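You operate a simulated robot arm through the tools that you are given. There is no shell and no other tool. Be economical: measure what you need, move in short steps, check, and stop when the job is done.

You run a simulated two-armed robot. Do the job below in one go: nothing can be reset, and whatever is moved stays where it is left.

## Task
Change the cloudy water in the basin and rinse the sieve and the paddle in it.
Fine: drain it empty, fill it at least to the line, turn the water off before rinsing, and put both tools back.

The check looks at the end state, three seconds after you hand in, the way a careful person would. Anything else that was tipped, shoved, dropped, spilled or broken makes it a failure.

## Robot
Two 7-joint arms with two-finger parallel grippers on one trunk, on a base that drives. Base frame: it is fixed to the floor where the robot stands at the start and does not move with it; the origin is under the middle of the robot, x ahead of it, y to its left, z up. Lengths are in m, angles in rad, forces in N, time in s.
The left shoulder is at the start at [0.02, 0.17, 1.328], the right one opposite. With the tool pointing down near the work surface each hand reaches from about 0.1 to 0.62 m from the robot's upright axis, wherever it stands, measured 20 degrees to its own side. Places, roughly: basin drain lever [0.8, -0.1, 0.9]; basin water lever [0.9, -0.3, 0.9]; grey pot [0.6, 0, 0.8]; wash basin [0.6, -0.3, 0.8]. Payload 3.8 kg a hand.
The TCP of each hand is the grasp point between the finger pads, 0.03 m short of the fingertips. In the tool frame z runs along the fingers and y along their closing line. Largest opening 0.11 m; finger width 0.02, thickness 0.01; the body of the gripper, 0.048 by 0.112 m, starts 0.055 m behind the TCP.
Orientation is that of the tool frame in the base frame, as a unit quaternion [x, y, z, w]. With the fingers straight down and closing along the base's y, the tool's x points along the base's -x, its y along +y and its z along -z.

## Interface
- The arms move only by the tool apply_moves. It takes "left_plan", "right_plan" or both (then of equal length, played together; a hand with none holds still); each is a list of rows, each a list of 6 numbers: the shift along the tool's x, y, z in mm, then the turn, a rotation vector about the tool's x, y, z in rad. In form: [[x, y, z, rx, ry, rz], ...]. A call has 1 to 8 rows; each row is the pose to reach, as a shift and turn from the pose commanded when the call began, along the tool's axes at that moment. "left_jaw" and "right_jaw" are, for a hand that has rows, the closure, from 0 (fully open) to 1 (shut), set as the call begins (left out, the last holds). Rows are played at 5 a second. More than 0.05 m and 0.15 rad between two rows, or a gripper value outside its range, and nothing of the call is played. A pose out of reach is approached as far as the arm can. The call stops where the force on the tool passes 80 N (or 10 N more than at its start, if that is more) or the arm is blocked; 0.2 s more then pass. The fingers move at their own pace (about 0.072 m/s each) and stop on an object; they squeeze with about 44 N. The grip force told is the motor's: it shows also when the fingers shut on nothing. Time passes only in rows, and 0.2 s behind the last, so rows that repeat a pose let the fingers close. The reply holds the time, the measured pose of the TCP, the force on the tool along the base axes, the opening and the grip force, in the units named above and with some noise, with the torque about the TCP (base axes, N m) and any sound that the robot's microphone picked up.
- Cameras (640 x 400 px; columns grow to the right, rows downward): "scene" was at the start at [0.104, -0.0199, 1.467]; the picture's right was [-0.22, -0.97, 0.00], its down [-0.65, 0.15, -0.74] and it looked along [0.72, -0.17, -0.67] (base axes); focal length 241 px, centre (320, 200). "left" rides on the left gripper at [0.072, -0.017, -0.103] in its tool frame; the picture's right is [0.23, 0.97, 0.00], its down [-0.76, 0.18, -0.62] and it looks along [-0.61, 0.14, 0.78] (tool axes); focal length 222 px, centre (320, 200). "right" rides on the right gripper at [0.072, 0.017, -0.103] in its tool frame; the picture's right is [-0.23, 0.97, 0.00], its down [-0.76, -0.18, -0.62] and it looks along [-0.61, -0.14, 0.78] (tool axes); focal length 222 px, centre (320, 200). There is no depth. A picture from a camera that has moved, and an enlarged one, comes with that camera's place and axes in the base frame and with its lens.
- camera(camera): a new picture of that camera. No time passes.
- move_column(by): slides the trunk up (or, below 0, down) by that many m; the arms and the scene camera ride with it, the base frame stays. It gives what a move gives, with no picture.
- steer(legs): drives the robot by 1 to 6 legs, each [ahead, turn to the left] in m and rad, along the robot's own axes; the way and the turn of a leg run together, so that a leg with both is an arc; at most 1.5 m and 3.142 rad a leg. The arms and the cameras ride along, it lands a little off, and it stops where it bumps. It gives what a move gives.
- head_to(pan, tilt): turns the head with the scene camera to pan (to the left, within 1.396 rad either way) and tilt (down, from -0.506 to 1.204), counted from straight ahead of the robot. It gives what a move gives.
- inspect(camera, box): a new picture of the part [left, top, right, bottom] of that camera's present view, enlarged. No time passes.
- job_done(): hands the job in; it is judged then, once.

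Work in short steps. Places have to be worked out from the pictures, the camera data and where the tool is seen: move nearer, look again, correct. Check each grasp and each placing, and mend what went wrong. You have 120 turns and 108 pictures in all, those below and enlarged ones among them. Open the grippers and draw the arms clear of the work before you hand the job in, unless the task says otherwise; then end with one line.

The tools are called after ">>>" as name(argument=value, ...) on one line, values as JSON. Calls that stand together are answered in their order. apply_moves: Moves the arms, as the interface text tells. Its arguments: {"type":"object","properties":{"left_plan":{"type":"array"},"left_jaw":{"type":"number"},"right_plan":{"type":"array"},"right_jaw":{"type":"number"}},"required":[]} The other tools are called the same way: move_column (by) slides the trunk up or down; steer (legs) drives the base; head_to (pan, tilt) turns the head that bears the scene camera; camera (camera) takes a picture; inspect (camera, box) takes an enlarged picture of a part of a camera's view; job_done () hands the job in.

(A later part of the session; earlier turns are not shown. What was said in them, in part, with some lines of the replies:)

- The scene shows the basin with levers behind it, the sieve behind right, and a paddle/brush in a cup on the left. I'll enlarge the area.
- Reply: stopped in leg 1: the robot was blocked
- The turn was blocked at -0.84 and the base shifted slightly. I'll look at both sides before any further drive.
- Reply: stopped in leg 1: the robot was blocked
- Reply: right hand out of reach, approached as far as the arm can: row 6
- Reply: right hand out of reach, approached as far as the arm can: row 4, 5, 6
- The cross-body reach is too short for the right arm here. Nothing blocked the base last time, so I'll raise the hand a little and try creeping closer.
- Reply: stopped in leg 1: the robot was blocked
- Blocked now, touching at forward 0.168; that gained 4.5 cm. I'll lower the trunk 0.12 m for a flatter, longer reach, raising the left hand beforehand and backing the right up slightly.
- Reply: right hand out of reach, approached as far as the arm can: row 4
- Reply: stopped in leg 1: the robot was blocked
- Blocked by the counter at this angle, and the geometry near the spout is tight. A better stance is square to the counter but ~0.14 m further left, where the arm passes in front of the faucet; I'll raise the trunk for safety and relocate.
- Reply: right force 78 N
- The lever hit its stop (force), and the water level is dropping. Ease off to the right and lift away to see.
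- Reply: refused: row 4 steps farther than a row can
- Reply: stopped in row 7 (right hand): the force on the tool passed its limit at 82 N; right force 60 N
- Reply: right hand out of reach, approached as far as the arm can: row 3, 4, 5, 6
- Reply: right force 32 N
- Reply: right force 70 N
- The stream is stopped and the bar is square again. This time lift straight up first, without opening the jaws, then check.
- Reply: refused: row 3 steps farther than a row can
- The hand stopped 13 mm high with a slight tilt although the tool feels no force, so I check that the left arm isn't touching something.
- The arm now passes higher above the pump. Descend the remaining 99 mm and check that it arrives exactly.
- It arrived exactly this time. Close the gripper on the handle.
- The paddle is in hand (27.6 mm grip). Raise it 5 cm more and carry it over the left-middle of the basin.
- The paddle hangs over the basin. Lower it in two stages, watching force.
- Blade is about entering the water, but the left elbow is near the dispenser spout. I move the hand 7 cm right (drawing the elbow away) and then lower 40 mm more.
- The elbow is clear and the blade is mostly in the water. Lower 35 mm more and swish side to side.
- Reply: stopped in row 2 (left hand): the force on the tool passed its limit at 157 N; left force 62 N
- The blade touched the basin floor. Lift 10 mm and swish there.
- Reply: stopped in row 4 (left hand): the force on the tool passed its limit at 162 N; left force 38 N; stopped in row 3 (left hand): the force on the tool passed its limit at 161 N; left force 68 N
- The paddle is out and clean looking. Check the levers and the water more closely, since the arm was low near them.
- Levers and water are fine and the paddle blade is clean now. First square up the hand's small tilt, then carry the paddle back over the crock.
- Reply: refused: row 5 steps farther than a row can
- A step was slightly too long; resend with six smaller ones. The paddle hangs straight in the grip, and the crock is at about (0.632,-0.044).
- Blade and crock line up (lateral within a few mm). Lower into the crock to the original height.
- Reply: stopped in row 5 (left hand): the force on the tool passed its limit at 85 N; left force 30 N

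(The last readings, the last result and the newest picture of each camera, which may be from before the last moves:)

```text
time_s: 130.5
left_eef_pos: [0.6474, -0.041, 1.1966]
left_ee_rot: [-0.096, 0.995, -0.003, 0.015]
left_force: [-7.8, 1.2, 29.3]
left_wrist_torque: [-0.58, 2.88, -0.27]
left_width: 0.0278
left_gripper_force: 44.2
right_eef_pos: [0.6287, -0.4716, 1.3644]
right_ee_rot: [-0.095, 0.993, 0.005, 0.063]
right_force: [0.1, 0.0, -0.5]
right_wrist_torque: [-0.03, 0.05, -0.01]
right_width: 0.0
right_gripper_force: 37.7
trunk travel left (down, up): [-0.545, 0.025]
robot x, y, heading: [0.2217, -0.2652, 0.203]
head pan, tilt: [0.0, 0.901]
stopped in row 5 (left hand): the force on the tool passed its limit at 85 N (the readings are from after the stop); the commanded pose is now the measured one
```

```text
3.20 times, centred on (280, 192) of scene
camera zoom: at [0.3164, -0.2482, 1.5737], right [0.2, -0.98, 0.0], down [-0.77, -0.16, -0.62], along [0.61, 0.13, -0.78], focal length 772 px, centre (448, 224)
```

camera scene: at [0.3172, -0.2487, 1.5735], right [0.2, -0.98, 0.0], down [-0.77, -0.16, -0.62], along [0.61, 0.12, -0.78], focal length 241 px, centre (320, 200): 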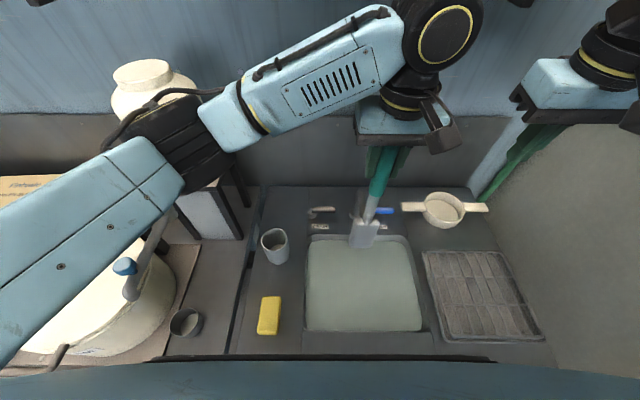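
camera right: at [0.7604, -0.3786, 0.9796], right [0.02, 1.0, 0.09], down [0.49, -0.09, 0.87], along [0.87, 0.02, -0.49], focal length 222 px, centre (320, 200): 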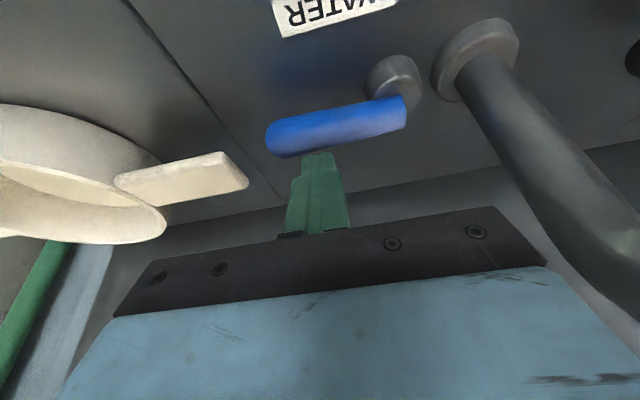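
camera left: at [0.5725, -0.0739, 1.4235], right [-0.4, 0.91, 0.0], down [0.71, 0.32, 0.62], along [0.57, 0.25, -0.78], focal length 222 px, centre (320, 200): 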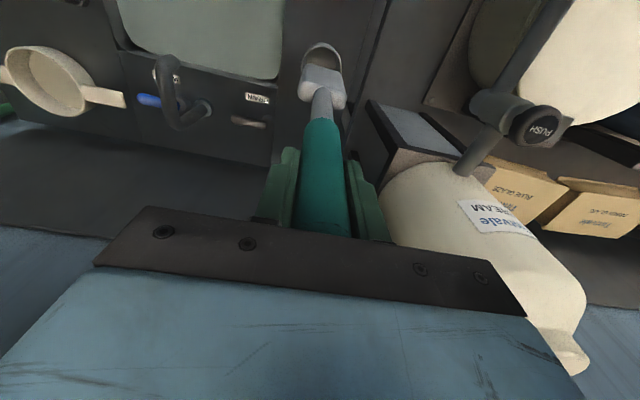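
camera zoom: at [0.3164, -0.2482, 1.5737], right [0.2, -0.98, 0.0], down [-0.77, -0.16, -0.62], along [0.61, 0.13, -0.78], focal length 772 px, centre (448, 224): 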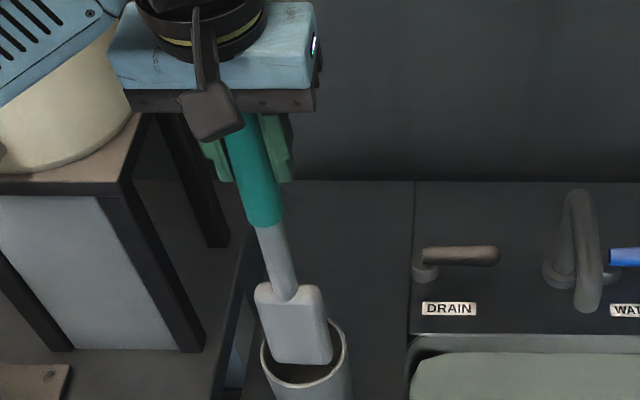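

The blade caught the crock's rim (about 1 cm short of centre toward me). Lift 15 mm, straighten, shift 10 mm forward and try again gently.

>>> apply_moves(left_plan=[[0, 0, -15, -0.009, 0.029, 0.004], [-10, 2, -15, -0.009, 0.029, 0.004], [-10, 2, -15, -0.009, 0.029, 0.004]])

>>> inspect(camera="scene", box=[240, 190, 320, 260])

>>> camera(camera="left")

```text
time_s: 131.3
left_eef_pos: [0.658, -0.037, 1.2078]
left_ee_rot: [-0.095, 0.996, 0.001, 0.0]
left_force: [-0.2, -0.6, -1.7]
left_wrist_torque: [-0.01, -0.09, 0.01]
left_width: 0.0274
left_gripper_force: 43.7
right_eef_pos: [0.6302, -0.4716, 1.3649]
right_ee_rot: [-0.095, 0.993, 0.006, 0.063]
right_force: [0.1, 0.9, 1.6]
right_wrist_torque: [0.02, -0.02, 0.03]
right_width: 0.0
right_gripper_force: 37.5
trunk travel left (down, up): [-0.545, 0.025]
robot x, y, heading: [0.2206, -0.2655, 0.201]
head pan, tilt: [0.0, 0.901]
```

```text
5.71 times, centred on (280, 225) of scene
camera zoom: at [0.3175, -0.2482, 1.5735], right [0.2, -0.98, 0.0], down [-0.77, -0.16, -0.62], along [0.61, 0.13, -0.78], focal length 1380 px, centre (549, 57)
```

zoom: 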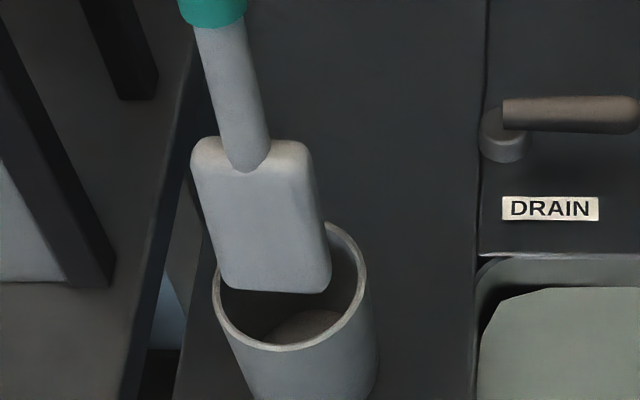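

```text
19 pictures are left
camera left: at [0.5893, -0.0678, 1.311], right [-0.41, 0.91, 0.0], down [0.71, 0.32, 0.62], along [0.57, 0.26, -0.78], focal length 222 px, centre (320, 200)
```

left: 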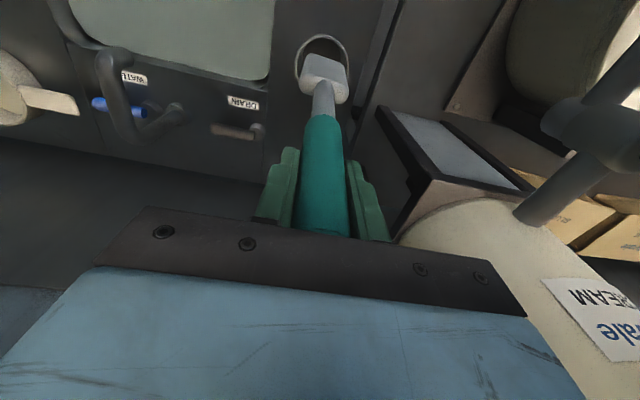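

The paddle has tilted ~7° in the grip, its blade end ~1 cm short of the crock centre. I pitch the hand forward 0.12 rad to make it vertical and re-centre.

>>> apply_moves(left_plan=[[12, -2, 0, 0, -0.06, 0], [24, -3, 0, 0, -0.12, 0], [24, -3, 0, 0, -0.12, 0]])

>>> inspect(camera="scene", box=[240, 190, 320, 260])

```text
time_s: 132.1
left_eef_pos: [0.6355, -0.0456, 1.2079]
left_ee_rot: [-0.094, 0.994, 0.007, 0.061]
left_force: [0.3, 0.2, -2.0]
left_wrist_torque: [0.05, 0.0, 0.03]
left_width: 0.0273
left_gripper_force: 44.4
right_eef_pos: [0.6323, -0.4717, 1.3638]
right_ee_rot: [-0.094, 0.993, 0.004, 0.064]
right_force: [0.4, 0.2, 0.3]
right_wrist_torque: [0.0, 0.0, -0.02]
right_width: 0.0
right_gripper_force: 37.5
trunk travel left (down, up): [-0.545, 0.025]
robot x, y, heading: [0.2203, -0.2674, 0.205]
head pan, tilt: [0.0, 0.901]
```

```text
5.71 times, centred on (280, 225) of scene
camera zoom: at [0.3181, -0.2482, 1.5735], right [0.2, -0.98, 0.0], down [-0.77, -0.16, -0.62], along [0.61, 0.13, -0.78], focal length 1380 px, centre (549, 57)
```

zoom: 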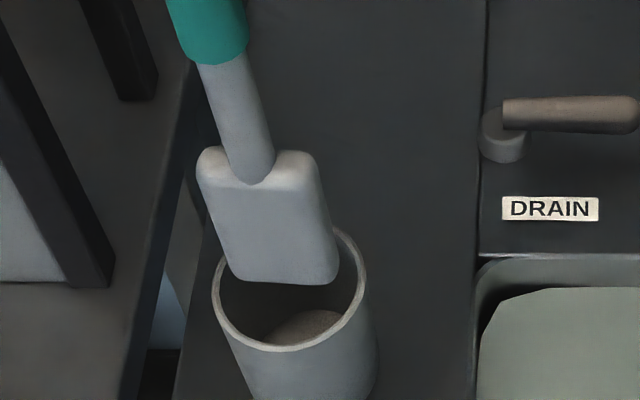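

Now the blade is centred. Lower slowly ~80 mm.

>>> apply_moves(left_plan=[[2, 0, 20, 0, 0, 0], [5, 0, 40, 0, 0, 0], [7, 0, 60, 0, 0, 0], [9, 0, 75, 0, 0, 0], [10, 0, 84, 0, 0, 0]])

>>> inspect(camera="scene", box=[220, 150, 340, 260])

```text
time_s: 133.3
left_eef_pos: [0.6342, -0.0444, 1.1241]
left_ee_rot: [-0.094, 0.994, 0.006, 0.061]
left_force: [0.5, 0.0, -2.9]
left_wrist_torque: [-0.01, 0.01, 0.03]
left_width: 0.0274
left_gripper_force: 44.2
right_eef_pos: [0.6311, -0.471, 1.3653]
right_ee_rot: [-0.095, 0.993, 0.005, 0.064]
right_force: [0.2, 0.2, 0.1]
right_wrist_torque: [0.03, 0.01, 0.01]
right_width: 0.0
right_gripper_force: 37.7
trunk travel left (down, up): [-0.545, 0.025]
robot x, y, heading: [0.2222, -0.2663, 0.202]
head pan, tilt: [0.0, 0.901]
```

```text
3.64 times, centred on (280, 205) of scene
camera zoom: at [0.3176, -0.2481, 1.5735], right [0.2, -0.98, 0.0], down [-0.77, -0.16, -0.62], along [0.61, 0.13, -0.78], focal length 878 px, centre (466, 182)
```

zoom: 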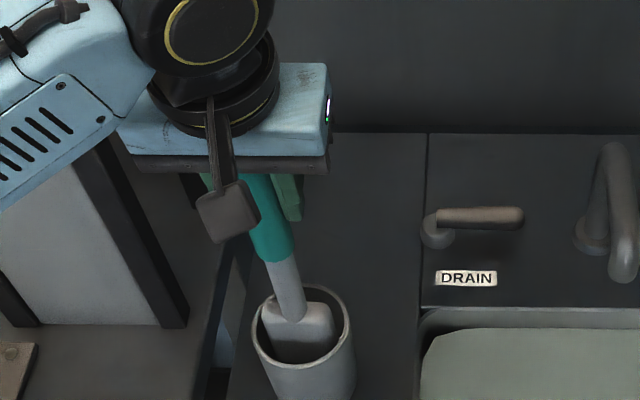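

The blade is inside the crock without contact. Lower a few more mm to the floor, then release.

>>> apply_moves(left_plan=[[0, 0, 4, 0, 0, 0], [1, 0, 8, 0, 0, 0]])

>>> apply_moves(left_plan=[[0, 0, 0, 0, 0, 0], [0, 0, 0, 0, 0, 0], [0, 0, 0, 0, 0, 0], [0, 0, 0, 0, 0, 0], [0, 0, 0, 0, 0, 0]], left_jaw=0.3)

>>> inspect(camera="scene", box=[220, 150, 340, 260])

```text
time_s: 133.9
left_eef_pos: [0.6346, -0.0443, 1.1152]
left_ee_rot: [-0.095, 0.994, 0.007, 0.059]
left_force: [-0.2, 0.3, -2.7]
left_wrist_torque: [0.01, -0.04, 0.0]
left_width: 0.0275
left_gripper_force: 44.3
right_eef_pos: [0.631, -0.4712, 1.3646]
right_ee_rot: [-0.095, 0.993, 0.005, 0.064]
right_force: [-0.3, 0.0, -0.5]
right_wrist_torque: [-0.03, 0.02, 0.04]
right_width: 0.0
right_gripper_force: 37.7
trunk travel left (down, up): [-0.545, 0.025]
robot x, y, heading: [0.2243, -0.2664, 0.204]
head pan, tilt: [0.0, 0.901]
```

```text
time_s: 135.1
left_eef_pos: [0.6344, -0.045, 1.1154]
left_ee_rot: [-0.095, 0.994, 0.006, 0.06]
left_force: [-0.1, -0.3, 0.0]
left_wrist_torque: [0.02, 0.0, 0.04]
left_width: 0.0769
left_gripper_force: 0.1
right_eef_pos: [0.6303, -0.4713, 1.3643]
right_ee_rot: [-0.094, 0.994, 0.005, 0.063]
right_force: [0.8, -0.5, 0.5]
right_wrist_torque: [0.0, 0.02, -0.01]
right_width: 0.0
right_gripper_force: 37.7
trunk travel left (down, up): [-0.545, 0.025]
robot x, y, heading: [0.2167, -0.2672, 0.202]
head pan, tilt: [0.0, 0.901]
```

```text
3.64 times, centred on (280, 205) of scene
camera zoom: at [0.3175, -0.2482, 1.5735], right [0.2, -0.98, 0.0], down [-0.77, -0.16, -0.62], along [0.61, 0.13, -0.78], focal length 878 px, centre (466, 182)
```

zoom: 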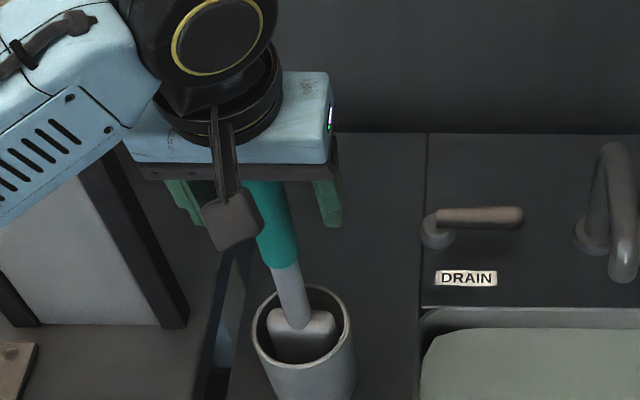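

The paddle stands in the crock. Withdraw the left hand straight up and then back to a parked position.

>>> apply_moves(left_plan=[[0, 0, -40, 0, 0, 0], [0, 0, -85, 0, 0, 0], [0, 0, -130, 0, 0, 0], [0, 0, -175, 0, 0, 0], [0, 0, -215, 0, 0, 0], [40, 0, -230, 0, 0.06, 0], [85, 10, -240, 0, 0.12, 0], [120, 20, -250, 0, 0.12, 0]])

>>> steer(legs=[[-0.28, 0], [0, -1.57], [0.15, 0], [0, 1.565], [0.26, 0]])

>>> camera(camera="scene")

```text
time_s: 136.9
left_eef_pos: [0.4821, -0.053, 1.3491]
left_ee_rot: [-0.096, 0.995, 0.001, 0.0]
left_force: [-0.6, 0.2, 0.8]
left_wrist_torque: [0.02, 0.0, 0.0]
left_width: 0.0771
left_gripper_force: 0.0
right_eef_pos: [0.6305, -0.472, 1.3653]
right_ee_rot: [-0.095, 0.993, 0.005, 0.063]
right_force: [0.5, 0.4, -0.4]
right_wrist_torque: [-0.03, -0.02, -0.02]
right_width: 0.0
right_gripper_force: 37.9
trunk travel left (down, up): [-0.545, 0.025]
robot x, y, heading: [0.2209, -0.2691, 0.202]
head pan, tilt: [0.0, 0.901]
```

```text
time_s: 148.9
left_eef_pos: [0.4982, -0.2219, 1.3491]
left_ee_rot: [-0.08, 0.997, 0.001, 0.0]
left_force: [0.1, -0.4, 0.3]
left_wrist_torque: [-0.03, 0.01, 0.02]
left_width: 0.0768
left_gripper_force: 0.2
right_eef_pos: [0.6335, -0.6439, 1.3658]
right_ee_rot: [-0.08, 0.995, 0.003, 0.063]
right_force: [0.8, -0.1, -0.7]
right_wrist_torque: [-0.03, -0.05, -0.02]
right_width: 0.0002
right_gripper_force: 37.7
trunk travel left (down, up): [-0.545, 0.025]
robot x, y, heading: [0.2328, -0.4248, 0.176]
head pan, tilt: [0.0, 0.901]
```

```text
15 pictures are left
camera scene: at [0.3267, -0.4117, 1.5736], right [0.17, -0.98, 0.0], down [-0.77, -0.14, -0.62], along [0.61, 0.11, -0.78], focal length 241 px, centre (320, 200)
```

scene: 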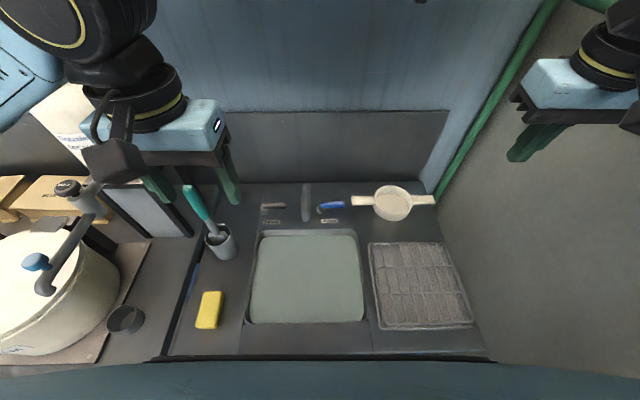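

Good stance for the sieve: its left handle centre is ~0.63 ahead and 0.16 right. I straighten the right hand, raise the left arm, creep 2 cm forward and lower the trunk.

>>> apply_moves(right_plan=[[0, 0, 0, 0, 0.063, 0], [0, 20, 0, 0, 0.127, 0], [0, 20, 0, 0, 0.127, 0], [0, 20, 0, 0, 0.127, 0]], left_plan=[[0, 0, -40, 0, 0, 0], [0, 0, -80, 0, 0, 0], [20, 0, -120, 0, 0, 0], [40, 0, -150, 0, 0, 0]], right_jaw=0)

>>> steer(legs=[[0.02, 0.02]])

>>> move_column(by=-0.17)

>>> apply_moves(right_plan=[[-15, 15, 0, 0, 0, 0.15], [-30, 30, 0, 0, 0, 0.3], [-45, 45, 0, 0, 0, 0.45], [-60, 60, 0, 0, 0, 0.6], [-75, 75, 0, 0, 0, 0.75], [-90, 90, 0, 0, 0, 0.9], [-105, 100, 0, 0, 0, 1.05], [-120, 109, 0, 0, 0, 1.2]])

```text
time_s: 149.9
left_eef_pos: [0.4591, -0.2298, 1.4992]
left_ee_rot: [-0.08, 0.997, 0.001, 0.001]
left_force: [0.6, 0.5, 0.6]
left_wrist_torque: [0.0, -0.02, 0.01]
left_width: 0.0773
left_gripper_force: 0.0
right_eef_pos: [0.6293, -0.6258, 1.3652]
right_ee_rot: [-0.079, 0.997, -0.001, 0.0]
right_force: [-0.1, 0.4, -0.6]
right_wrist_torque: [-0.02, 0.01, 0.02]
right_width: 0.11
right_gripper_force: 0.0
trunk travel left (down, up): [-0.545, 0.025]
robot x, y, heading: [0.2327, -0.4247, 0.174]
head pan, tilt: [0.0, 0.901]
```

```text
time_s: 150.7
left_eef_pos: [0.4714, -0.2209, 1.5006]
left_ee_rot: [-0.089, 0.996, 0.001, 0.001]
left_force: [0.3, -0.3, -0.2]
left_wrist_torque: [0.02, -0.03, 0.0]
left_width: 0.0768
left_gripper_force: 0.0
right_eef_pos: [0.6508, -0.6141, 1.3661]
right_ee_rot: [-0.09, 0.996, -0.001, 0.001]
right_force: [-0.3, 0.9, -0.2]
right_wrist_torque: [0.0, -0.05, -0.01]
right_width: 0.1099
right_gripper_force: 0.1
trunk travel left (down, up): [-0.545, 0.025]
robot x, y, heading: [0.2471, -0.4228, 0.193]
head pan, tilt: [0.0, 0.901]
```

```text
time_s: 152.6
left_eef_pos: [0.4744, -0.221, 1.3289]
left_ee_rot: [-0.09, 0.996, 0.001, 0.0]
left_force: [-1.0, 0.0, 0.0]
left_wrist_torque: [0.0, -0.01, 0.02]
left_width: 0.077
left_gripper_force: 0.0
right_eef_pos: [0.6533, -0.6137, 1.1945]
right_ee_rot: [-0.091, 0.996, -0.001, 0.0]
right_force: [0.5, -0.1, 0.1]
right_wrist_torque: [0.02, 0.0, 0.01]
right_width: 0.1101
right_gripper_force: 0.1
trunk travel left (down, up): [-0.375, 0.195]
robot x, y, heading: [0.2501, -0.4235, 0.195]
head pan, tilt: [0.0, 0.901]
```

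```text
time_s: 154.4
left_eef_pos: [0.4761, -0.2211, 1.3294]
left_ee_rot: [-0.09, 0.996, 0.001, 0.0]
left_force: [0.3, 0.3, -0.1]
left_wrist_torque: [0.01, 0.02, 0.03]
left_width: 0.0771
left_gripper_force: 0.1
right_eef_pos: [0.7519, -0.484, 1.1948]
right_ee_rot: [0.49, 0.872, 0.0, 0.0]
right_force: [0.2, -0.4, 0.1]
right_wrist_torque: [-0.01, 0.0, 0.03]
right_width: 0.1102
right_gripper_force: 0.1
trunk travel left (down, up): [-0.375, 0.195]
robot x, y, heading: [0.2471, -0.422, 0.195]
head pan, tilt: [0.0, 0.901]
```

Positive wrist twist works fine. Continue: over the handle at z≈1.1 with the remaining twist, then look.

>>> apply_moves(right_plan=[[-13, 28, 24, 0, 0, 0.1], [-26, 57, 48, 0, 0, 0.2], [-39, 85, 71, 0, 0, 0.3], [-52, 114, 95, 0, 0, 0.37], [-52, 114, 95, 0, 0, 0.37]])

>>> camera(camera="right")

```text
time_s: 155.6
left_eef_pos: [0.4747, -0.2224, 1.3304]
left_ee_rot: [-0.09, 0.996, 0.001, 0.001]
left_force: [-0.9, 0.4, 0.5]
left_wrist_torque: [0.01, -0.01, 0.02]
left_width: 0.0771
left_gripper_force: 0.0
right_eef_pos: [0.8753, -0.473, 1.1005]
right_ee_rot: [0.641, 0.768, 0.0, 0.001]
right_force: [-1.0, -0.4, 0.7]
right_wrist_torque: [0.0, 0.02, 0.02]
right_width: 0.1098
right_gripper_force: 0.1
trunk travel left (down, up): [-0.375, 0.195]
robot x, y, heading: [0.2502, -0.4219, 0.192]
head pan, tilt: [0.0, 0.901]
```

```text
14 pictures are left
camera right: at [0.8787, -0.3973, 1.2047], right [1.0, -0.05, 0.0], down [-0.04, -0.78, 0.62], along [-0.03, -0.62, -0.78], focal length 222 px, centre (320, 200)
```

right: 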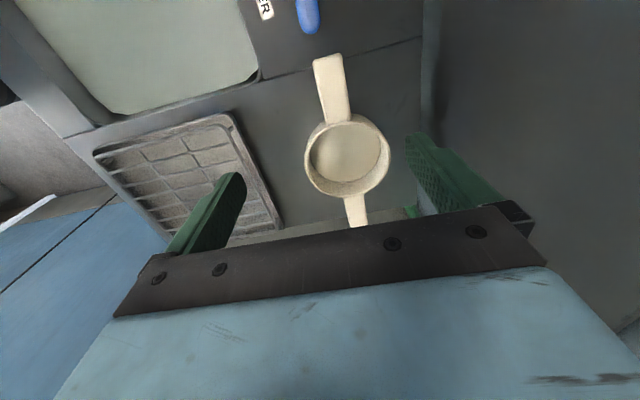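

The handle centre is at (0.891,-0.466), ~3.3 cm wide. Correct by 17 mm forward and descend to grasp height.

>>> apply_moves(right_plan=[[4, 17, 20, 0, 0, 0], [4, 17, 65, 0, 0, 0], [4, 17, 110, 0, 0, 0], [4, 17, 155, 0, 0, 0], [4, 17, 185, 0, 0, 0], [4, 17, 200, 0, 0, 0]])

>>> inspect(camera="scene", box=[290, 130, 490, 255])

```text
time_s: 157.0
left_eef_pos: [0.4741, -0.2187, 1.3285]
left_ee_rot: [-0.09, 0.996, 0.001, 0.0]
left_force: [-0.4, 0.5, -0.3]
left_wrist_torque: [0.02, 0.0, 0.0]
left_width: 0.0769
left_gripper_force: 0.0
right_eef_pos: [0.8808, -0.467, 0.9076]
right_ee_rot: [0.641, 0.768, -0.001, 0.001]
right_force: [-0.2, -0.7, -1.1]
right_wrist_torque: [-0.03, 0.01, 0.03]
right_width: 0.11
right_gripper_force: 0.0
right hand out of reach, approached as far as the arm can: row 4, 5, 6
trunk travel left (down, up): [-0.375, 0.195]
robot x, y, heading: [0.2512, -0.4244, 0.193]
head pan, tilt: [0.0, 0.901]
```

```text
3.20 times, centred on (390, 192) of scene
camera zoom: at [0.3456, -0.4052, 1.4035], right [0.19, -0.98, 0.0], down [-0.77, -0.15, -0.62], along [0.61, 0.12, -0.78], focal length 772 px, centre (96, 224)
```

zoom: 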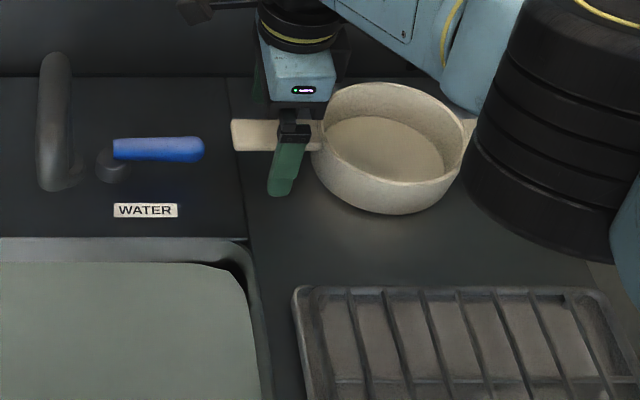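

The handle lies between the fingers; close on it.

>>> apply_moves(right_plan=[[0, 0, 0, 0, 0, 0], [0, 0, 0, 0, 0, 0], [0, 0, 0, 0, 0, 0], [0, 0, 0, 0, 0, 0], [0, 0, 0, 0, 0, 0]], right_jaw=1)

>>> apply_moves(right_plan=[[0, 0, -15, 0, 0, 0], [0, 0, -35, 0, 0, 0], [0, -15, -70, 0, 0, 0]])

>>> inspect(camera="scene", box=[290, 110, 530, 260])

```text
time_s: 158.2
left_eef_pos: [0.4753, -0.2199, 1.3286]
left_ee_rot: [-0.09, 0.996, 0.0, 0.0]
left_force: [0.2, -0.5, -0.6]
left_wrist_torque: [0.01, 0.01, 0.0]
left_width: 0.077
left_gripper_force: 0.1
right_eef_pos: [0.8794, -0.4678, 0.9072]
right_ee_rot: [0.641, 0.768, -0.001, 0.001]
right_force: [-0.3, -0.4, 0.5]
right_wrist_torque: [0.02, 0.07, 0.04]
right_width: 0.0374
right_gripper_force: 43.9
trunk travel left (down, up): [-0.375, 0.195]
robot x, y, heading: [0.2516, -0.4201, 0.194]
head pan, tilt: [0.0, 0.901]
```

```text
time_s: 159.0
left_eef_pos: [0.4746, -0.2224, 1.3291]
left_ee_rot: [-0.09, 0.996, 0.0, 0.0]
left_force: [-0.3, 0.3, 0.3]
left_wrist_torque: [-0.01, -0.01, -0.01]
left_width: 0.077
left_gripper_force: 0.1
right_eef_pos: [0.8646, -0.4694, 0.9795]
right_ee_rot: [0.641, 0.767, -0.001, 0.002]
right_force: [0.1, -0.1, -1.4]
right_wrist_torque: [0.18, 0.01, 0.0]
right_width: 0.0376
right_gripper_force: 44.4
trunk travel left (down, up): [-0.375, 0.195]
robot x, y, heading: [0.2524, -0.4223, 0.192]
head pan, tilt: [0.0, 0.901]
```

```text
2.67 times, centred on (410, 185) of scene
camera zoom: at [0.3452, -0.4073, 1.4036], right [0.19, -0.98, 0.0], down [-0.77, -0.15, -0.62], along [0.61, 0.12, -0.78], focal length 644 px, centre (80, 240)
```

zoom: 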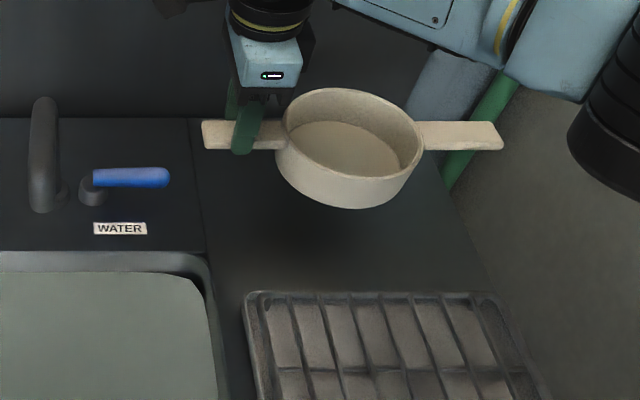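

Sieve is held level by its handle (return pose: TCP (0.879,-0.468,0.907)). Raise the trunk 0.1, then pull it back toward me, and then left over the basin while yawing it diagonally so it fits.

>>> move_column(by=0.1)

>>> apply_moves(right_plan=[[0, -40, 0, 0, 0, 0], [0, -80, 0, 0, 0, 0], [0, -120, 0, 0, 0, 0], [0, -160, 0, 0, 0, 0], [0, -200, 0, 0, 0, 0], [0, -240, 0, 0, 0, 0], [0, -282, 0, 0, 0, 0]])

>>> apply_moves(right_plan=[[40, 0, 0, 0, 0, -0.1], [80, 0, 0, 0, 0, -0.2], [120, 0, 0, 0, 0, -0.3], [160, 0, 0, 0, 0, -0.4], [200, 0, 0, 0, 0, -0.5], [240, 0, 0, 0, 0, -0.6], [274, 0, 0, 0, 0, -0.6]])

>>> camera(camera="scene")

```text
time_s: 160.3
left_eef_pos: [0.4753, -0.2219, 1.4283]
left_ee_rot: [-0.09, 0.996, 0.001, 0.001]
left_force: [0.1, -1.0, 0.4]
left_wrist_torque: [0.0, 0.01, 0.0]
left_width: 0.0769
left_gripper_force: 0.0
right_eef_pos: [0.8642, -0.4677, 1.0806]
right_ee_rot: [0.641, 0.767, -0.001, 0.0]
right_force: [-0.5, 0.7, -1.1]
right_wrist_torque: [0.21, 0.05, -0.02]
right_width: 0.0373
right_gripper_force: 44.1
trunk travel left (down, up): [-0.475, 0.095]
robot x, y, heading: [0.2472, -0.4222, 0.196]
head pan, tilt: [0.0, 0.901]
```

```text
time_s: 161.9
left_eef_pos: [0.4734, -0.2214, 1.4301]
left_ee_rot: [-0.089, 0.996, 0.001, 0.001]
left_force: [-0.7, -0.3, -0.5]
left_wrist_torque: [-0.01, 0.0, 0.02]
left_width: 0.0771
left_gripper_force: 0.1
right_eef_pos: [0.5867, -0.5169, 1.0778]
right_ee_rot: [0.641, 0.767, 0.0, 0.001]
right_force: [0.1, 0.6, -1.8]
right_wrist_torque: [0.18, 0.03, 0.02]
right_width: 0.0371
right_gripper_force: 44.4
trunk travel left (down, up): [-0.475, 0.095]
robot x, y, heading: [0.25, -0.4213, 0.194]
head pan, tilt: [0.0, 0.901]
```

```text
time_s: 163.5
left_eef_pos: [0.4748, -0.2197, 1.4288]
left_ee_rot: [-0.09, 0.996, 0.0, 0.001]
left_force: [-0.2, 0.8, 0.0]
left_wrist_torque: [0.03, 0.03, 0.01]
left_width: 0.077
left_gripper_force: 0.1
right_eef_pos: [0.5416, -0.2477, 1.08]
right_ee_rot: [0.385, 0.923, -0.001, 0.001]
right_force: [1.0, 1.3, -2.0]
right_wrist_torque: [0.13, 0.16, 0.01]
right_width: 0.0371
right_gripper_force: 43.8
trunk travel left (down, up): [-0.475, 0.095]
robot x, y, heading: [0.2454, -0.4217, 0.197]
head pan, tilt: [0.0, 0.901]
```

```text
11 pictures are left
camera scene: at [0.3456, -0.4051, 1.5035], right [0.19, -0.98, 0.0], down [-0.77, -0.15, -0.62], along [0.61, 0.12, -0.78], focal length 241 px, centre (320, 200)
```

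scene: 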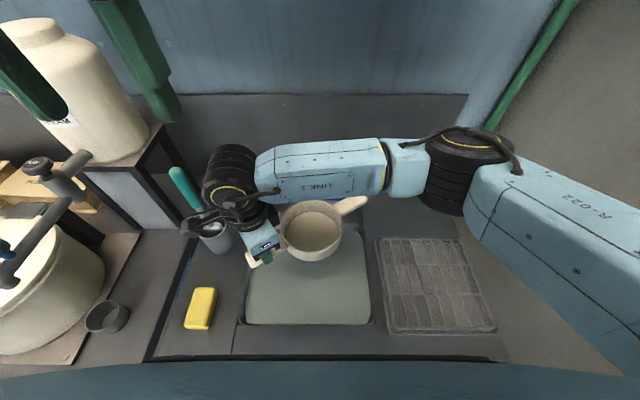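

The sieve is above the basin, well placed. Lower it into the water.

>>> apply_moves(right_plan=[[0, 0, 45, 0, 0, 0], [0, 0, 90, 0, 0, 0], [0, 0, 135, 0, 0, 0], [0, 0, 180, 0, 0, 0], [0, 0, 220, 0, 0, 0], [0, 0, 255, 0, 0, 0], [0, 0, 280, 0, 0, 0]])

>>> inspect(camera="scene", box=[160, 180, 400, 340])

```text
time_s: 165.1
left_eef_pos: [0.4753, -0.2231, 1.4298]
left_ee_rot: [-0.089, 0.996, 0.001, 0.001]
left_force: [1.0, -0.4, 0.3]
left_wrist_torque: [0.0, 0.02, 0.02]
left_width: 0.0771
left_gripper_force: 0.1
right_eef_pos: [0.5573, -0.2567, 0.8004]
right_ee_rot: [0.393, 0.919, 0.001, 0.01]
right_force: [0.3, -0.2, -1.8]
right_wrist_torque: [0.1, 0.16, -0.01]
right_width: 0.0371
right_gripper_force: 44.2
trunk travel left (down, up): [-0.475, 0.095]
robot x, y, heading: [0.2478, -0.4194, 0.194]
head pan, tilt: [0.0, 0.901]
```

```text
2.50 times, centred on (280, 260) of scene
camera zoom: at [0.3464, -0.4064, 1.5035], right [0.19, -0.98, 0.0], down [-0.77, -0.15, -0.62], along [0.61, 0.12, -0.78], focal length 604 px, centre (420, 50)
```

zoom: 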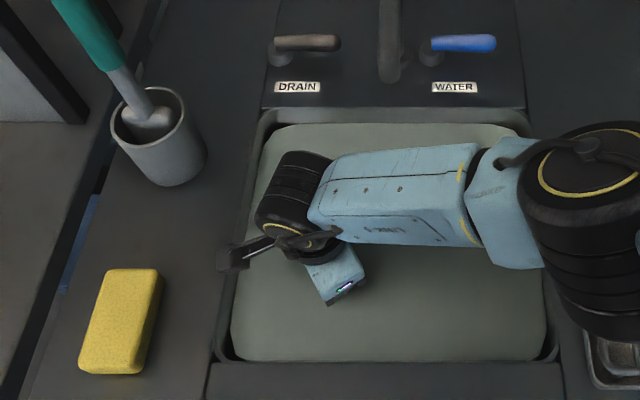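

The measured pose is ~1.8 cm off the command with no tool force, so the arm may be touching something (perhaps the elbow near the rack). Lift 25 mm and check.

>>> apply_moves(right_plan=[[0, 0, -25, 0, 0, 0], [0, 0, -25, 0, 0, 0]])

>>> camera(camera="scene")

```text
time_s: 165.7
left_eef_pos: [0.4757, -0.2214, 1.4299]
left_ee_rot: [-0.089, 0.996, 0.001, 0.001]
left_force: [0.8, 0.5, 0.1]
left_wrist_torque: [0.0, 0.01, -0.02]
left_width: 0.0771
left_gripper_force: 0.1
right_eef_pos: [0.5373, -0.2495, 0.8243]
right_ee_rot: [0.384, 0.923, 0.0, -0.001]
right_force: [0.6, 0.1, -2.6]
right_wrist_torque: [0.17, 0.13, 0.04]
right_width: 0.037
right_gripper_force: 43.7
trunk travel left (down, up): [-0.475, 0.095]
robot x, y, heading: [0.2492, -0.4218, 0.195]
head pan, tilt: [0.0, 0.901]
```

```text
9 pictures are left
camera scene: at [0.3462, -0.4063, 1.5035], right [0.19, -0.98, 0.0], down [-0.77, -0.15, -0.62], along [0.61, 0.12, -0.78], focal length 241 px, centre (320, 200)
```

scene: 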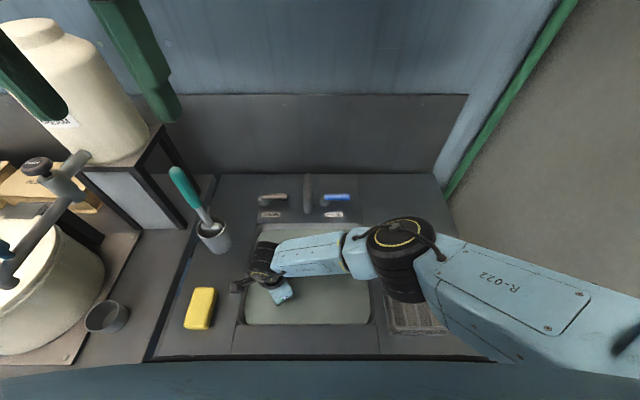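

Pose matches again at this height. Raise the trunk 0.09 (lifting the elbow) and lower the hand by more, so that the sieve submerges with the elbow higher; then swish.

>>> move_column(by=0.09)

>>> apply_moves(right_plan=[[0, 0, 40, 0, 0, 0], [0, 0, 80, 0, 0, 0], [0, 0, 105, 0, 0, 0], [0, 0, 118, 0, 0, 0], [0, 0, 118, 0, 0, 0]])

```text
time_s: 167.0
left_eef_pos: [0.4749, -0.2209, 1.5189]
left_ee_rot: [-0.09, 0.996, 0.001, 0.001]
left_force: [0.0, -0.2, -0.4]
left_wrist_torque: [0.04, -0.01, 0.01]
left_width: 0.0769
left_gripper_force: 0.0
right_eef_pos: [0.539, -0.2502, 0.9141]
right_ee_rot: [0.385, 0.923, -0.001, 0.001]
right_force: [0.4, 0.3, -1.2]
right_wrist_torque: [0.16, 0.16, -0.01]
right_width: 0.0372
right_gripper_force: 43.6
trunk travel left (down, up): [-0.565, 0.005]
robot x, y, heading: [0.2487, -0.4244, 0.198]
head pan, tilt: [0.0, 0.901]
```

```text
time_s: 168.4
left_eef_pos: [0.4738, -0.2195, 1.5195]
left_ee_rot: [-0.09, 0.996, 0.001, 0.0]
left_force: [0.2, -0.2, 0.3]
left_wrist_torque: [0.02, -0.01, -0.02]
left_width: 0.0769
left_gripper_force: 0.0
right_eef_pos: [0.5524, -0.3339, 0.8111]
right_ee_rot: [0.404, 0.914, -0.028, 0.022]
right_force: [3.0, 6.9, 0.9]
right_wrist_torque: [-0.49, -0.09, 1.71]
right_width: 0.0411
right_gripper_force: 43.4
right hand out of reach, approached as far as the arm can: row 2, 3, 4, 5
trunk travel left (down, up): [-0.565, 0.005]
robot x, y, heading: [0.2491, -0.4234, 0.194]
head pan, tilt: [0.0, 0.901]
stopped in row 5 (right hand): the arm was blocked; the commanded pose is now the measured one
```

The arm ran into a limit and slid sideways. Look before doing anything.

>>> camera(camera="scene")

```text
8 pictures are left
camera scene: at [0.3459, -0.405, 1.5935], right [0.19, -0.98, 0.0], down [-0.77, -0.15, -0.62], along [0.61, 0.12, -0.78], focal length 241 px, centre (320, 200)
```

scene: 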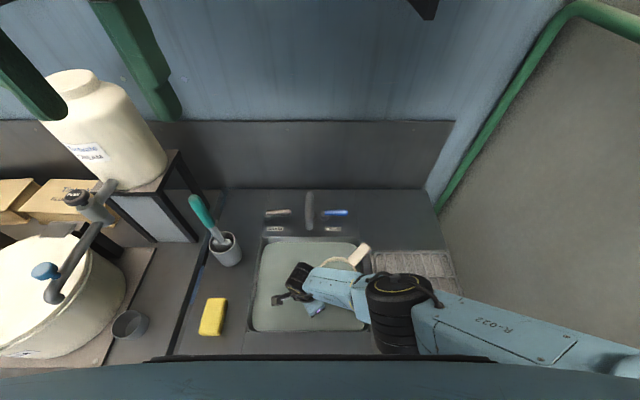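

The sieve went into the water and slid toward the right-back corner. Lift it gently straight up and inspect it.

>>> apply_moves(right_plan=[[0, 0, -25, 0, 0, 0], [0, 0, -50, 0, 0, 0], [0, 0, -90, 0, 0, 0], [0, 0, -135, 0, 0, 0], [0, 0, -180, 0, 0, 0], [0, 0, -220, 0, 0, 0]])

>>> inspect(camera="scene", box=[220, 160, 480, 345])

```text
time_s: 169.8
left_eef_pos: [0.4745, -0.2204, 1.5189]
left_ee_rot: [-0.09, 0.996, 0.001, 0.0]
left_force: [0.4, -0.2, -0.1]
left_wrist_torque: [-0.02, -0.01, 0.0]
left_width: 0.0768
left_gripper_force: 0.0
right_eef_pos: [0.5494, -0.318, 1.0331]
right_ee_rot: [0.407, 0.913, -0.028, 0.021]
right_force: [-0.5, -0.7, -2.3]
right_wrist_torque: [0.12, 0.13, 0.0]
right_width: 0.0373
right_gripper_force: 43.7
trunk travel left (down, up): [-0.565, 0.005]
robot x, y, heading: [0.2477, -0.4227, 0.197]
head pan, tilt: [0.0, 0.901]
```

```text
2.16 times, centred on (350, 252) of scene
camera zoom: at [0.3459, -0.4061, 1.5935], right [0.19, -0.98, 0.0], down [-0.77, -0.15, -0.62], along [0.61, 0.12, -0.78], focal length 522 px, centre (255, 86)
```

zoom: 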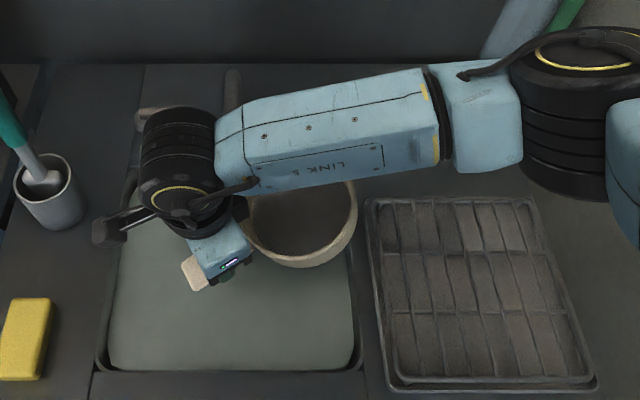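

The sieve's mesh is now clean (dark mesh instead of cream coating). Now return it: lift and straighten, swing right while yawing back.

>>> apply_moves(right_plan=[[0, 0, -30, -0.018, 0.03, -0.024], [0, 0, -60, -0.035, 0.06, -0.048], [0, 0, -90, -0.035, 0.06, -0.048]])

>>> apply_moves(right_plan=[[-34, -23, 0, 0, 0, 0.12], [-67, -45, 0, 0, 0, 0.24], [-101, -68, 0, 0, 0, 0.36], [-134, -91, 0, 0, 0, 0.48], [-168, -114, 0, 0, 0, 0.6], [-168, -114, 0, 0, 0, 0.6]])

```text
time_s: 170.6
left_eef_pos: [0.4746, -0.2214, 1.5195]
left_ee_rot: [-0.09, 0.996, 0.001, 0.001]
left_force: [0.4, 0.3, -0.3]
left_wrist_torque: [0.0, 0.02, -0.01]
left_width: 0.0771
left_gripper_force: 0.0
right_eef_pos: [0.5462, -0.311, 1.1234]
right_ee_rot: [0.386, 0.923, 0.0, -0.001]
right_force: [-0.2, 0.3, -1.6]
right_wrist_torque: [0.09, 0.11, 0.01]
right_width: 0.0373
right_gripper_force: 43.4
trunk travel left (down, up): [-0.565, 0.005]
robot x, y, heading: [0.2502, -0.4233, 0.192]
head pan, tilt: [0.0, 0.901]
```

```text
time_s: 172.0
left_eef_pos: [0.4762, -0.2205, 1.5189]
left_ee_rot: [-0.091, 0.996, 0.001, 0.001]
left_force: [0.1, 0.3, -0.1]
left_wrist_torque: [0.01, -0.01, -0.01]
left_width: 0.077
left_gripper_force: 0.0
right_eef_pos: [0.5845, -0.508, 1.1188]
right_ee_rot: [0.641, 0.768, 0.001, -0.001]
right_force: [-0.9, 0.4, -1.0]
right_wrist_torque: [0.16, 0.05, 0.01]
right_width: 0.0369
right_gripper_force: 43.4
trunk travel left (down, up): [-0.565, 0.005]
robot x, y, heading: [0.2504, -0.4235, 0.195]
head pan, tilt: [0.0, 0.901]
```

On track. Go forward 200 mm, lower the trunk partly, then forward the rest.

>>> apply_moves(right_plan=[[-2, 40, 0, 0, 0, 0], [-4, 80, 0, 0, 0, 0], [-6, 120, 0, 0, 0, 0], [-8, 160, 0, 0, 0, 0], [-9, 200, 0, 0, 0, 0]])

>>> move_column(by=-0.13)

>>> apply_moves(right_plan=[[-1, 33, 0, 0, 0, 0], [-3, 66, 0, 0, 0, 0], [-4, 98, 0, 0, 0, 0], [-4, 98, 0, 0, 0, 0]])

>>> move_column(by=-0.06)

>>> camera(camera="scene")

```text
time_s: 173.2
left_eef_pos: [0.4753, -0.22, 1.5187]
left_ee_rot: [-0.09, 0.996, 0.001, 0.0]
left_force: [0.0, 1.5, 0.1]
left_wrist_torque: [0.02, 0.0, 0.01]
left_width: 0.0768
left_gripper_force: 0.3
right_eef_pos: [0.783, -0.4822, 1.1211]
right_ee_rot: [0.64, 0.769, 0.001, -0.001]
right_force: [0.5, 0.2, -2.0]
right_wrist_torque: [0.18, 0.06, 0.01]
right_width: 0.0373
right_gripper_force: 43.7
trunk travel left (down, up): [-0.565, 0.005]
robot x, y, heading: [0.2502, -0.4231, 0.192]
head pan, tilt: [0.0, 0.901]
```

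```text
time_s: 174.8
left_eef_pos: [0.4737, -0.2218, 1.3886]
left_ee_rot: [-0.09, 0.996, 0.001, 0.001]
left_force: [-1.1, 0.6, 0.0]
left_wrist_torque: [-0.01, 0.0, 0.01]
left_width: 0.0766
left_gripper_force: 0.1
right_eef_pos: [0.7802, -0.4849, 0.9906]
right_ee_rot: [0.64, 0.768, 0.0, -0.001]
right_force: [0.0, 0.9, -1.0]
right_wrist_torque: [0.16, 0.05, 0.03]
right_width: 0.0375
right_gripper_force: 44.1
trunk travel left (down, up): [-0.435, 0.135]
robot x, y, heading: [0.2458, -0.4221, 0.193]
head pan, tilt: [0.0, 0.901]
```

```text
time_s: 175.8
left_eef_pos: [0.4746, -0.2226, 1.39]
left_ee_rot: [-0.09, 0.996, 0.002, 0.001]
left_force: [-0.2, -0.3, -0.4]
left_wrist_torque: [0.01, 0.0, 0.0]
left_width: 0.0769
left_gripper_force: 0.0
right_eef_pos: [0.877, -0.4693, 0.992]
right_ee_rot: [0.64, 0.769, 0.001, -0.002]
right_force: [-0.4, -0.6, -2.8]
right_wrist_torque: [0.22, 0.02, -0.02]
right_width: 0.0373
right_gripper_force: 43.9
trunk travel left (down, up): [-0.435, 0.135]
robot x, y, heading: [0.2493, -0.424, 0.188]
head pan, tilt: [0.0, 0.901]
```

```text
time_s: 176.8
left_eef_pos: [0.4743, -0.2204, 1.3296]
left_ee_rot: [-0.09, 0.996, 0.002, 0.001]
left_force: [0.8, -0.4, -0.6]
left_wrist_torque: [0.0, -0.02, 0.03]
left_width: 0.0772
left_gripper_force: 0.0
right_eef_pos: [0.8778, -0.4702, 0.9312]
right_ee_rot: [0.64, 0.768, 0.001, 0.0]
right_force: [-0.3, 0.2, -1.5]
right_wrist_torque: [0.14, 0.04, 0.01]
right_width: 0.0373
right_gripper_force: 43.9
trunk travel left (down, up): [-0.375, 0.195]
robot x, y, heading: [0.2485, -0.4224, 0.193]
head pan, tilt: [0.0, 0.901]
```

```text
6 pictures are left
camera scene: at [0.3457, -0.4064, 1.4036], right [0.19, -0.98, 0.0], down [-0.77, -0.15, -0.62], along [0.61, 0.12, -0.78], focal length 241 px, centre (320, 200)
```

scene: 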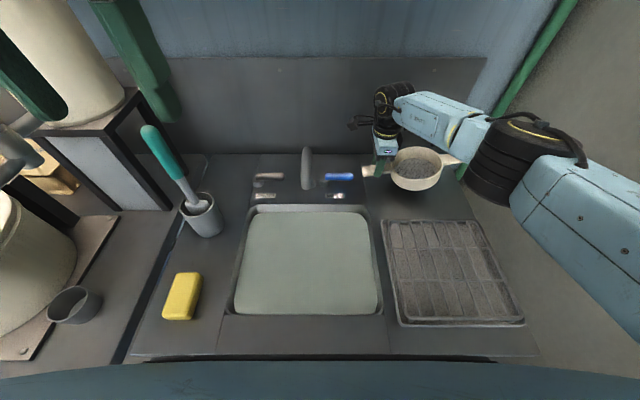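

The sieve hovers over its spot, 2.4 cm up. Lower until it touches, then release.

>>> apply_moves(right_plan=[[0, 0, 10, 0, 0, 0], [0, 0, 18, 0, 0, 0], [0, 0, 23, 0, 0, 0], [0, 0, 25, 0, 0, 0]])

>>> inspect(camera="scene", box=[300, 110, 500, 235])

```text
time_s: 177.8
left_eef_pos: [0.4741, -0.2209, 1.33]
left_ee_rot: [-0.089, 0.996, 0.002, 0.001]
left_force: [-0.6, 0.3, 0.0]
left_wrist_torque: [-0.02, -0.02, -0.01]
left_width: 0.0769
left_gripper_force: 0.1
right_eef_pos: [0.8777, -0.4701, 0.9054]
right_ee_rot: [0.64, 0.768, 0.0, -0.001]
right_force: [0.2, -1.2, -2.2]
right_wrist_torque: [0.18, 0.0, 0.0]
right_width: 0.0372
right_gripper_force: 44.3
trunk travel left (down, up): [-0.375, 0.195]
robot x, y, heading: [0.2483, -0.4224, 0.191]
head pan, tilt: [0.0, 0.901]
```

```text
3.20 times, centred on (400, 172) of scene
camera zoom: at [0.3459, -0.4063, 1.4035], right [0.19, -0.98, 0.0], down [-0.77, -0.15, -0.62], along [0.61, 0.12, -0.78], focal length 772 px, centre (64, 288)
```

zoom: 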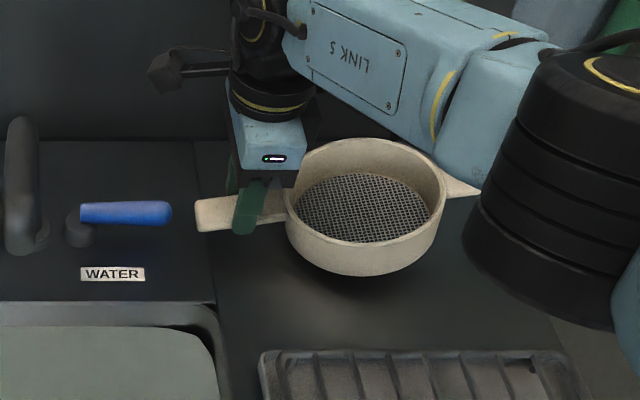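

Still carrying its weight; lower a few more mm in 3 mm steps.

>>> apply_moves(right_plan=[[0, 0, 3, 0, 0, 0], [0, 0, 6, 0, 0, 0], [0, 0, 6, 0, 0, 0]])

```text
time_s: 178.6
left_eef_pos: [0.4756, -0.2212, 1.3294]
left_ee_rot: [-0.09, 0.996, 0.001, 0.001]
left_force: [-0.2, 0.1, 0.1]
left_wrist_torque: [-0.03, 0.02, -0.01]
left_width: 0.0772
left_gripper_force: 0.1
right_eef_pos: [0.8769, -0.4683, 0.8997]
right_ee_rot: [0.64, 0.768, 0.001, -0.001]
right_force: [0.2, 0.0, -1.8]
right_wrist_torque: [0.14, 0.06, 0.01]
right_width: 0.0372
right_gripper_force: 43.8
trunk travel left (down, up): [-0.375, 0.195]
robot x, y, heading: [0.2485, -0.4182, 0.19]
head pan, tilt: [0.0, 0.901]
```

Still no contact, so the handle has slid a bit in the grip. Continue slowly.

>>> apply_moves(right_plan=[[0, 0, 3, 0, 0, 0], [0, 0, 6, 0, 0, 0], [0, 0, 9, 0, 0, 0], [0, 0, 9, 0, 0, 0]])

```text
time_s: 179.6
left_eef_pos: [0.473, -0.22, 1.3301]
left_ee_rot: [-0.089, 0.996, 0.002, 0.001]
left_force: [0.2, -0.4, -0.3]
left_wrist_torque: [0.0, 0.04, 0.04]
left_width: 0.0772
left_gripper_force: 0.0
right_eef_pos: [0.8758, -0.4694, 0.8923]
right_ee_rot: [0.64, 0.768, 0.003, 0.001]
right_force: [3.8, 2.0, 22.1]
right_wrist_torque: [-0.95, -0.36, 0.15]
right_width: 0.0376
right_gripper_force: 44.5
trunk travel left (down, up): [-0.375, 0.195]
robot x, y, heading: [0.2497, -0.424, 0.187]
head pan, tilt: [0.0, 0.901]
```

It touches the counter now (22 N). Ease up 1 mm and open the jaws.

>>> apply_moves(right_plan=[[0, 0, -1, 0, 0, 0], [0, 0, -2, 0, 0, 0]])

>>> apply_moves(right_plan=[[0, 0, 0, 0, 0, 0], [0, 0, 0, 0, 0, 0], [0, 0, 0, 0, 0, 0], [0, 0, 0, 0, 0, 0], [0, 0, 0, 0, 0, 0], [0, 0, 0, 0, 0, 0]], right_jaw=0)

>>> inspect(camera="scene", box=[300, 110, 500, 235])

```text
time_s: 180.2
left_eef_pos: [0.4744, -0.2203, 1.328]
left_ee_rot: [-0.09, 0.996, 0.001, 0.001]
left_force: [0.5, 0.3, -0.2]
left_wrist_torque: [0.0, -0.01, 0.0]
left_width: 0.0769
left_gripper_force: 0.1
right_eef_pos: [0.8752, -0.4686, 0.8938]
right_ee_rot: [0.64, 0.768, 0.001, 0.0]
right_force: [3.6, 3.2, 12.7]
right_wrist_torque: [-0.48, -0.31, 0.17]
right_width: 0.0372
right_gripper_force: 44.7
trunk travel left (down, up): [-0.375, 0.195]
robot x, y, heading: [0.2496, -0.4252, 0.193]
head pan, tilt: [0.0, 0.901]
```

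```text
time_s: 181.6
left_eef_pos: [0.4739, -0.2216, 1.3291]
left_ee_rot: [-0.09, 0.996, 0.001, 0.0]
left_force: [-0.2, -0.1, 0.2]
left_wrist_torque: [0.0, -0.01, 0.01]
left_width: 0.0771
left_gripper_force: 0.1
right_eef_pos: [0.878, -0.4693, 0.8939]
right_ee_rot: [0.64, 0.768, 0.001, -0.001]
right_force: [0.4, -0.3, 0.2]
right_wrist_torque: [0.01, -0.02, 0.02]
right_width: 0.11
right_gripper_force: 0.0
trunk travel left (down, up): [-0.375, 0.195]
robot x, y, heading: [0.2471, -0.4265, 0.194]
head pan, tilt: [0.0, 0.901]
```

```text
3.20 times, centred on (400, 172) of scene
camera zoom: at [0.3457, -0.4062, 1.4035], right [0.19, -0.98, 0.0], down [-0.77, -0.15, -0.62], along [0.61, 0.12, -0.78], focal length 772 px, centre (64, 288)
```

zoom: 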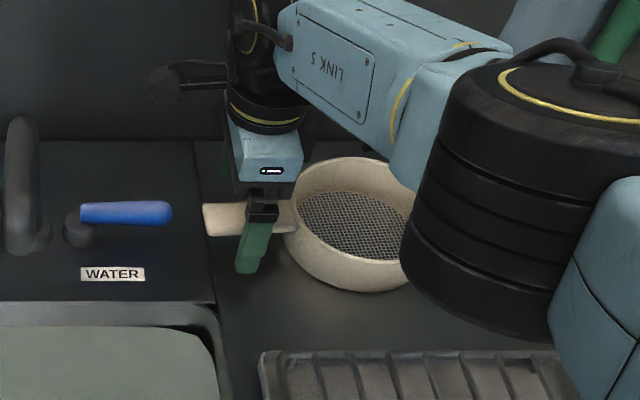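

The sieve is standing flat in its old spot, released. Withdraw straight up, then back and park the hand.

>>> apply_moves(right_plan=[[0, 0, -30, 0, 0, 0], [0, 0, -70, 0, 0, 0], [0, 0, -115, 0, 0, 0], [0, 0, -160, 0, 0, 0], [0, 0, -205, 0, 0, 0], [0, -40, -230, 0, 0, 0], [0, -85, -240, 0, 0, 0], [0, -130, -250, 0, 0, 0]])

>>> apply_moves(right_plan=[[0, -45, 0, 0, 0, 0], [-10, -90, 0, 0, 0, 0], [-20, -130, 0, 0, 0, 0]])

>>> camera(camera="scene")

```text
time_s: 183.6
left_eef_pos: [0.4743, -0.2183, 1.3292]
left_ee_rot: [-0.091, 0.996, 0.0, 0.002]
left_force: [-0.4, -0.1, 0.5]
left_wrist_torque: [0.01, 0.03, 0.01]
left_width: 0.0771
left_gripper_force: 0.1
right_eef_pos: [0.8185, -0.5385, 1.1385]
right_ee_rot: [0.751, 0.659, -0.014, -0.029]
right_force: [0.7, 0.3, -0.4]
right_wrist_torque: [-0.03, -0.04, 0.01]
right_width: 0.1097
right_gripper_force: 0.0
right hand out of reach, approached as far as the arm can: row 1, 2, 3, 4, 5, 6
trunk travel left (down, up): [-0.375, 0.195]
robot x, y, heading: [0.2487, -0.4231, 0.194]
head pan, tilt: [0.0, 0.901]
stopped in row 8 (right hand): the arm was blocked; the commanded pose is now the measured one
```

```text
time_s: 184.4
left_eef_pos: [0.4738, -0.2211, 1.3294]
left_ee_rot: [-0.09, 0.996, 0.001, 0.0]
left_force: [0.1, 0.4, -0.3]
left_wrist_torque: [-0.03, -0.01, -0.01]
left_width: 0.0771
left_gripper_force: 0.0
right_eef_pos: [0.6855, -0.5419, 1.146]
right_ee_rot: [0.751, 0.66, -0.011, -0.03]
right_force: [-0.3, 0.4, 0.9]
right_wrist_torque: [0.02, 0.0, 0.01]
right_width: 0.1099
right_gripper_force: 0.1
trunk travel left (down, up): [-0.375, 0.195]
robot x, y, heading: [0.2466, -0.4224, 0.194]
head pan, tilt: [0.0, 0.901]
```

```text
3 pictures are left
camera scene: at [0.3446, -0.4059, 1.4036], right [0.19, -0.98, 0.0], down [-0.77, -0.15, -0.62], along [0.61, 0.12, -0.78], focal length 241 px, centre (320, 200)
```

scene: 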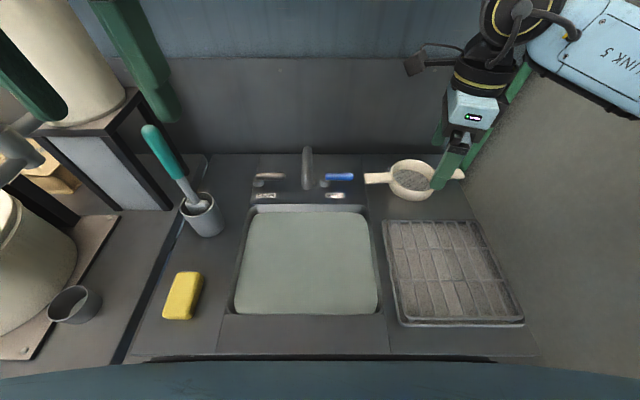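

Sieve and paddle are in place. Raise the trunk to draw both arms clear, and take a last close look.

>>> move_column(by=0.12)

>>> inspect(camera="scene", box=[120, 120, 500, 357])

```text
time_s: 185.9
left_eef_pos: [0.4744, -0.2214, 1.4489]
left_ee_rot: [-0.089, 0.996, 0.001, 0.001]
left_force: [0.8, 0.6, -0.1]
left_wrist_torque: [0.01, 0.01, 0.02]
left_width: 0.0771
left_gripper_force: 0.0
right_eef_pos: [0.6879, -0.5431, 1.2668]
right_ee_rot: [0.75, 0.661, -0.012, -0.03]
right_force: [0.1, 0.5, -0.6]
right_wrist_torque: [-0.01, 0.04, 0.0]
right_width: 0.11
right_gripper_force: 0.0
trunk travel left (down, up): [-0.495, 0.075]
robot x, y, heading: [0.2516, -0.4246, 0.197]
head pan, tilt: [0.0, 0.901]
```

```text
1.68 times, centred on (310, 238) of scene
camera zoom: at [0.3457, -0.4063, 1.5234], right [0.19, -0.98, 0.0], down [-0.77, -0.15, -0.62], along [0.61, 0.12, -0.78], focal length 407 px, centre (337, 135)
```

zoom: 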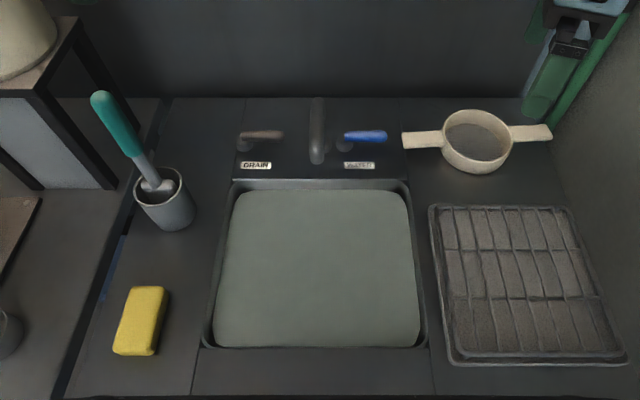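

The basin holds fresh water above the line, the water is off and the drain shut, both tools are clean and back, and the arms are clear. Handing in.

>>> job_done()

```text
The job is handed in.
```

I drained the basin and refilled it past the line, then shut the water off. The paddle and sieve were both rinsed after that and are back in their places.
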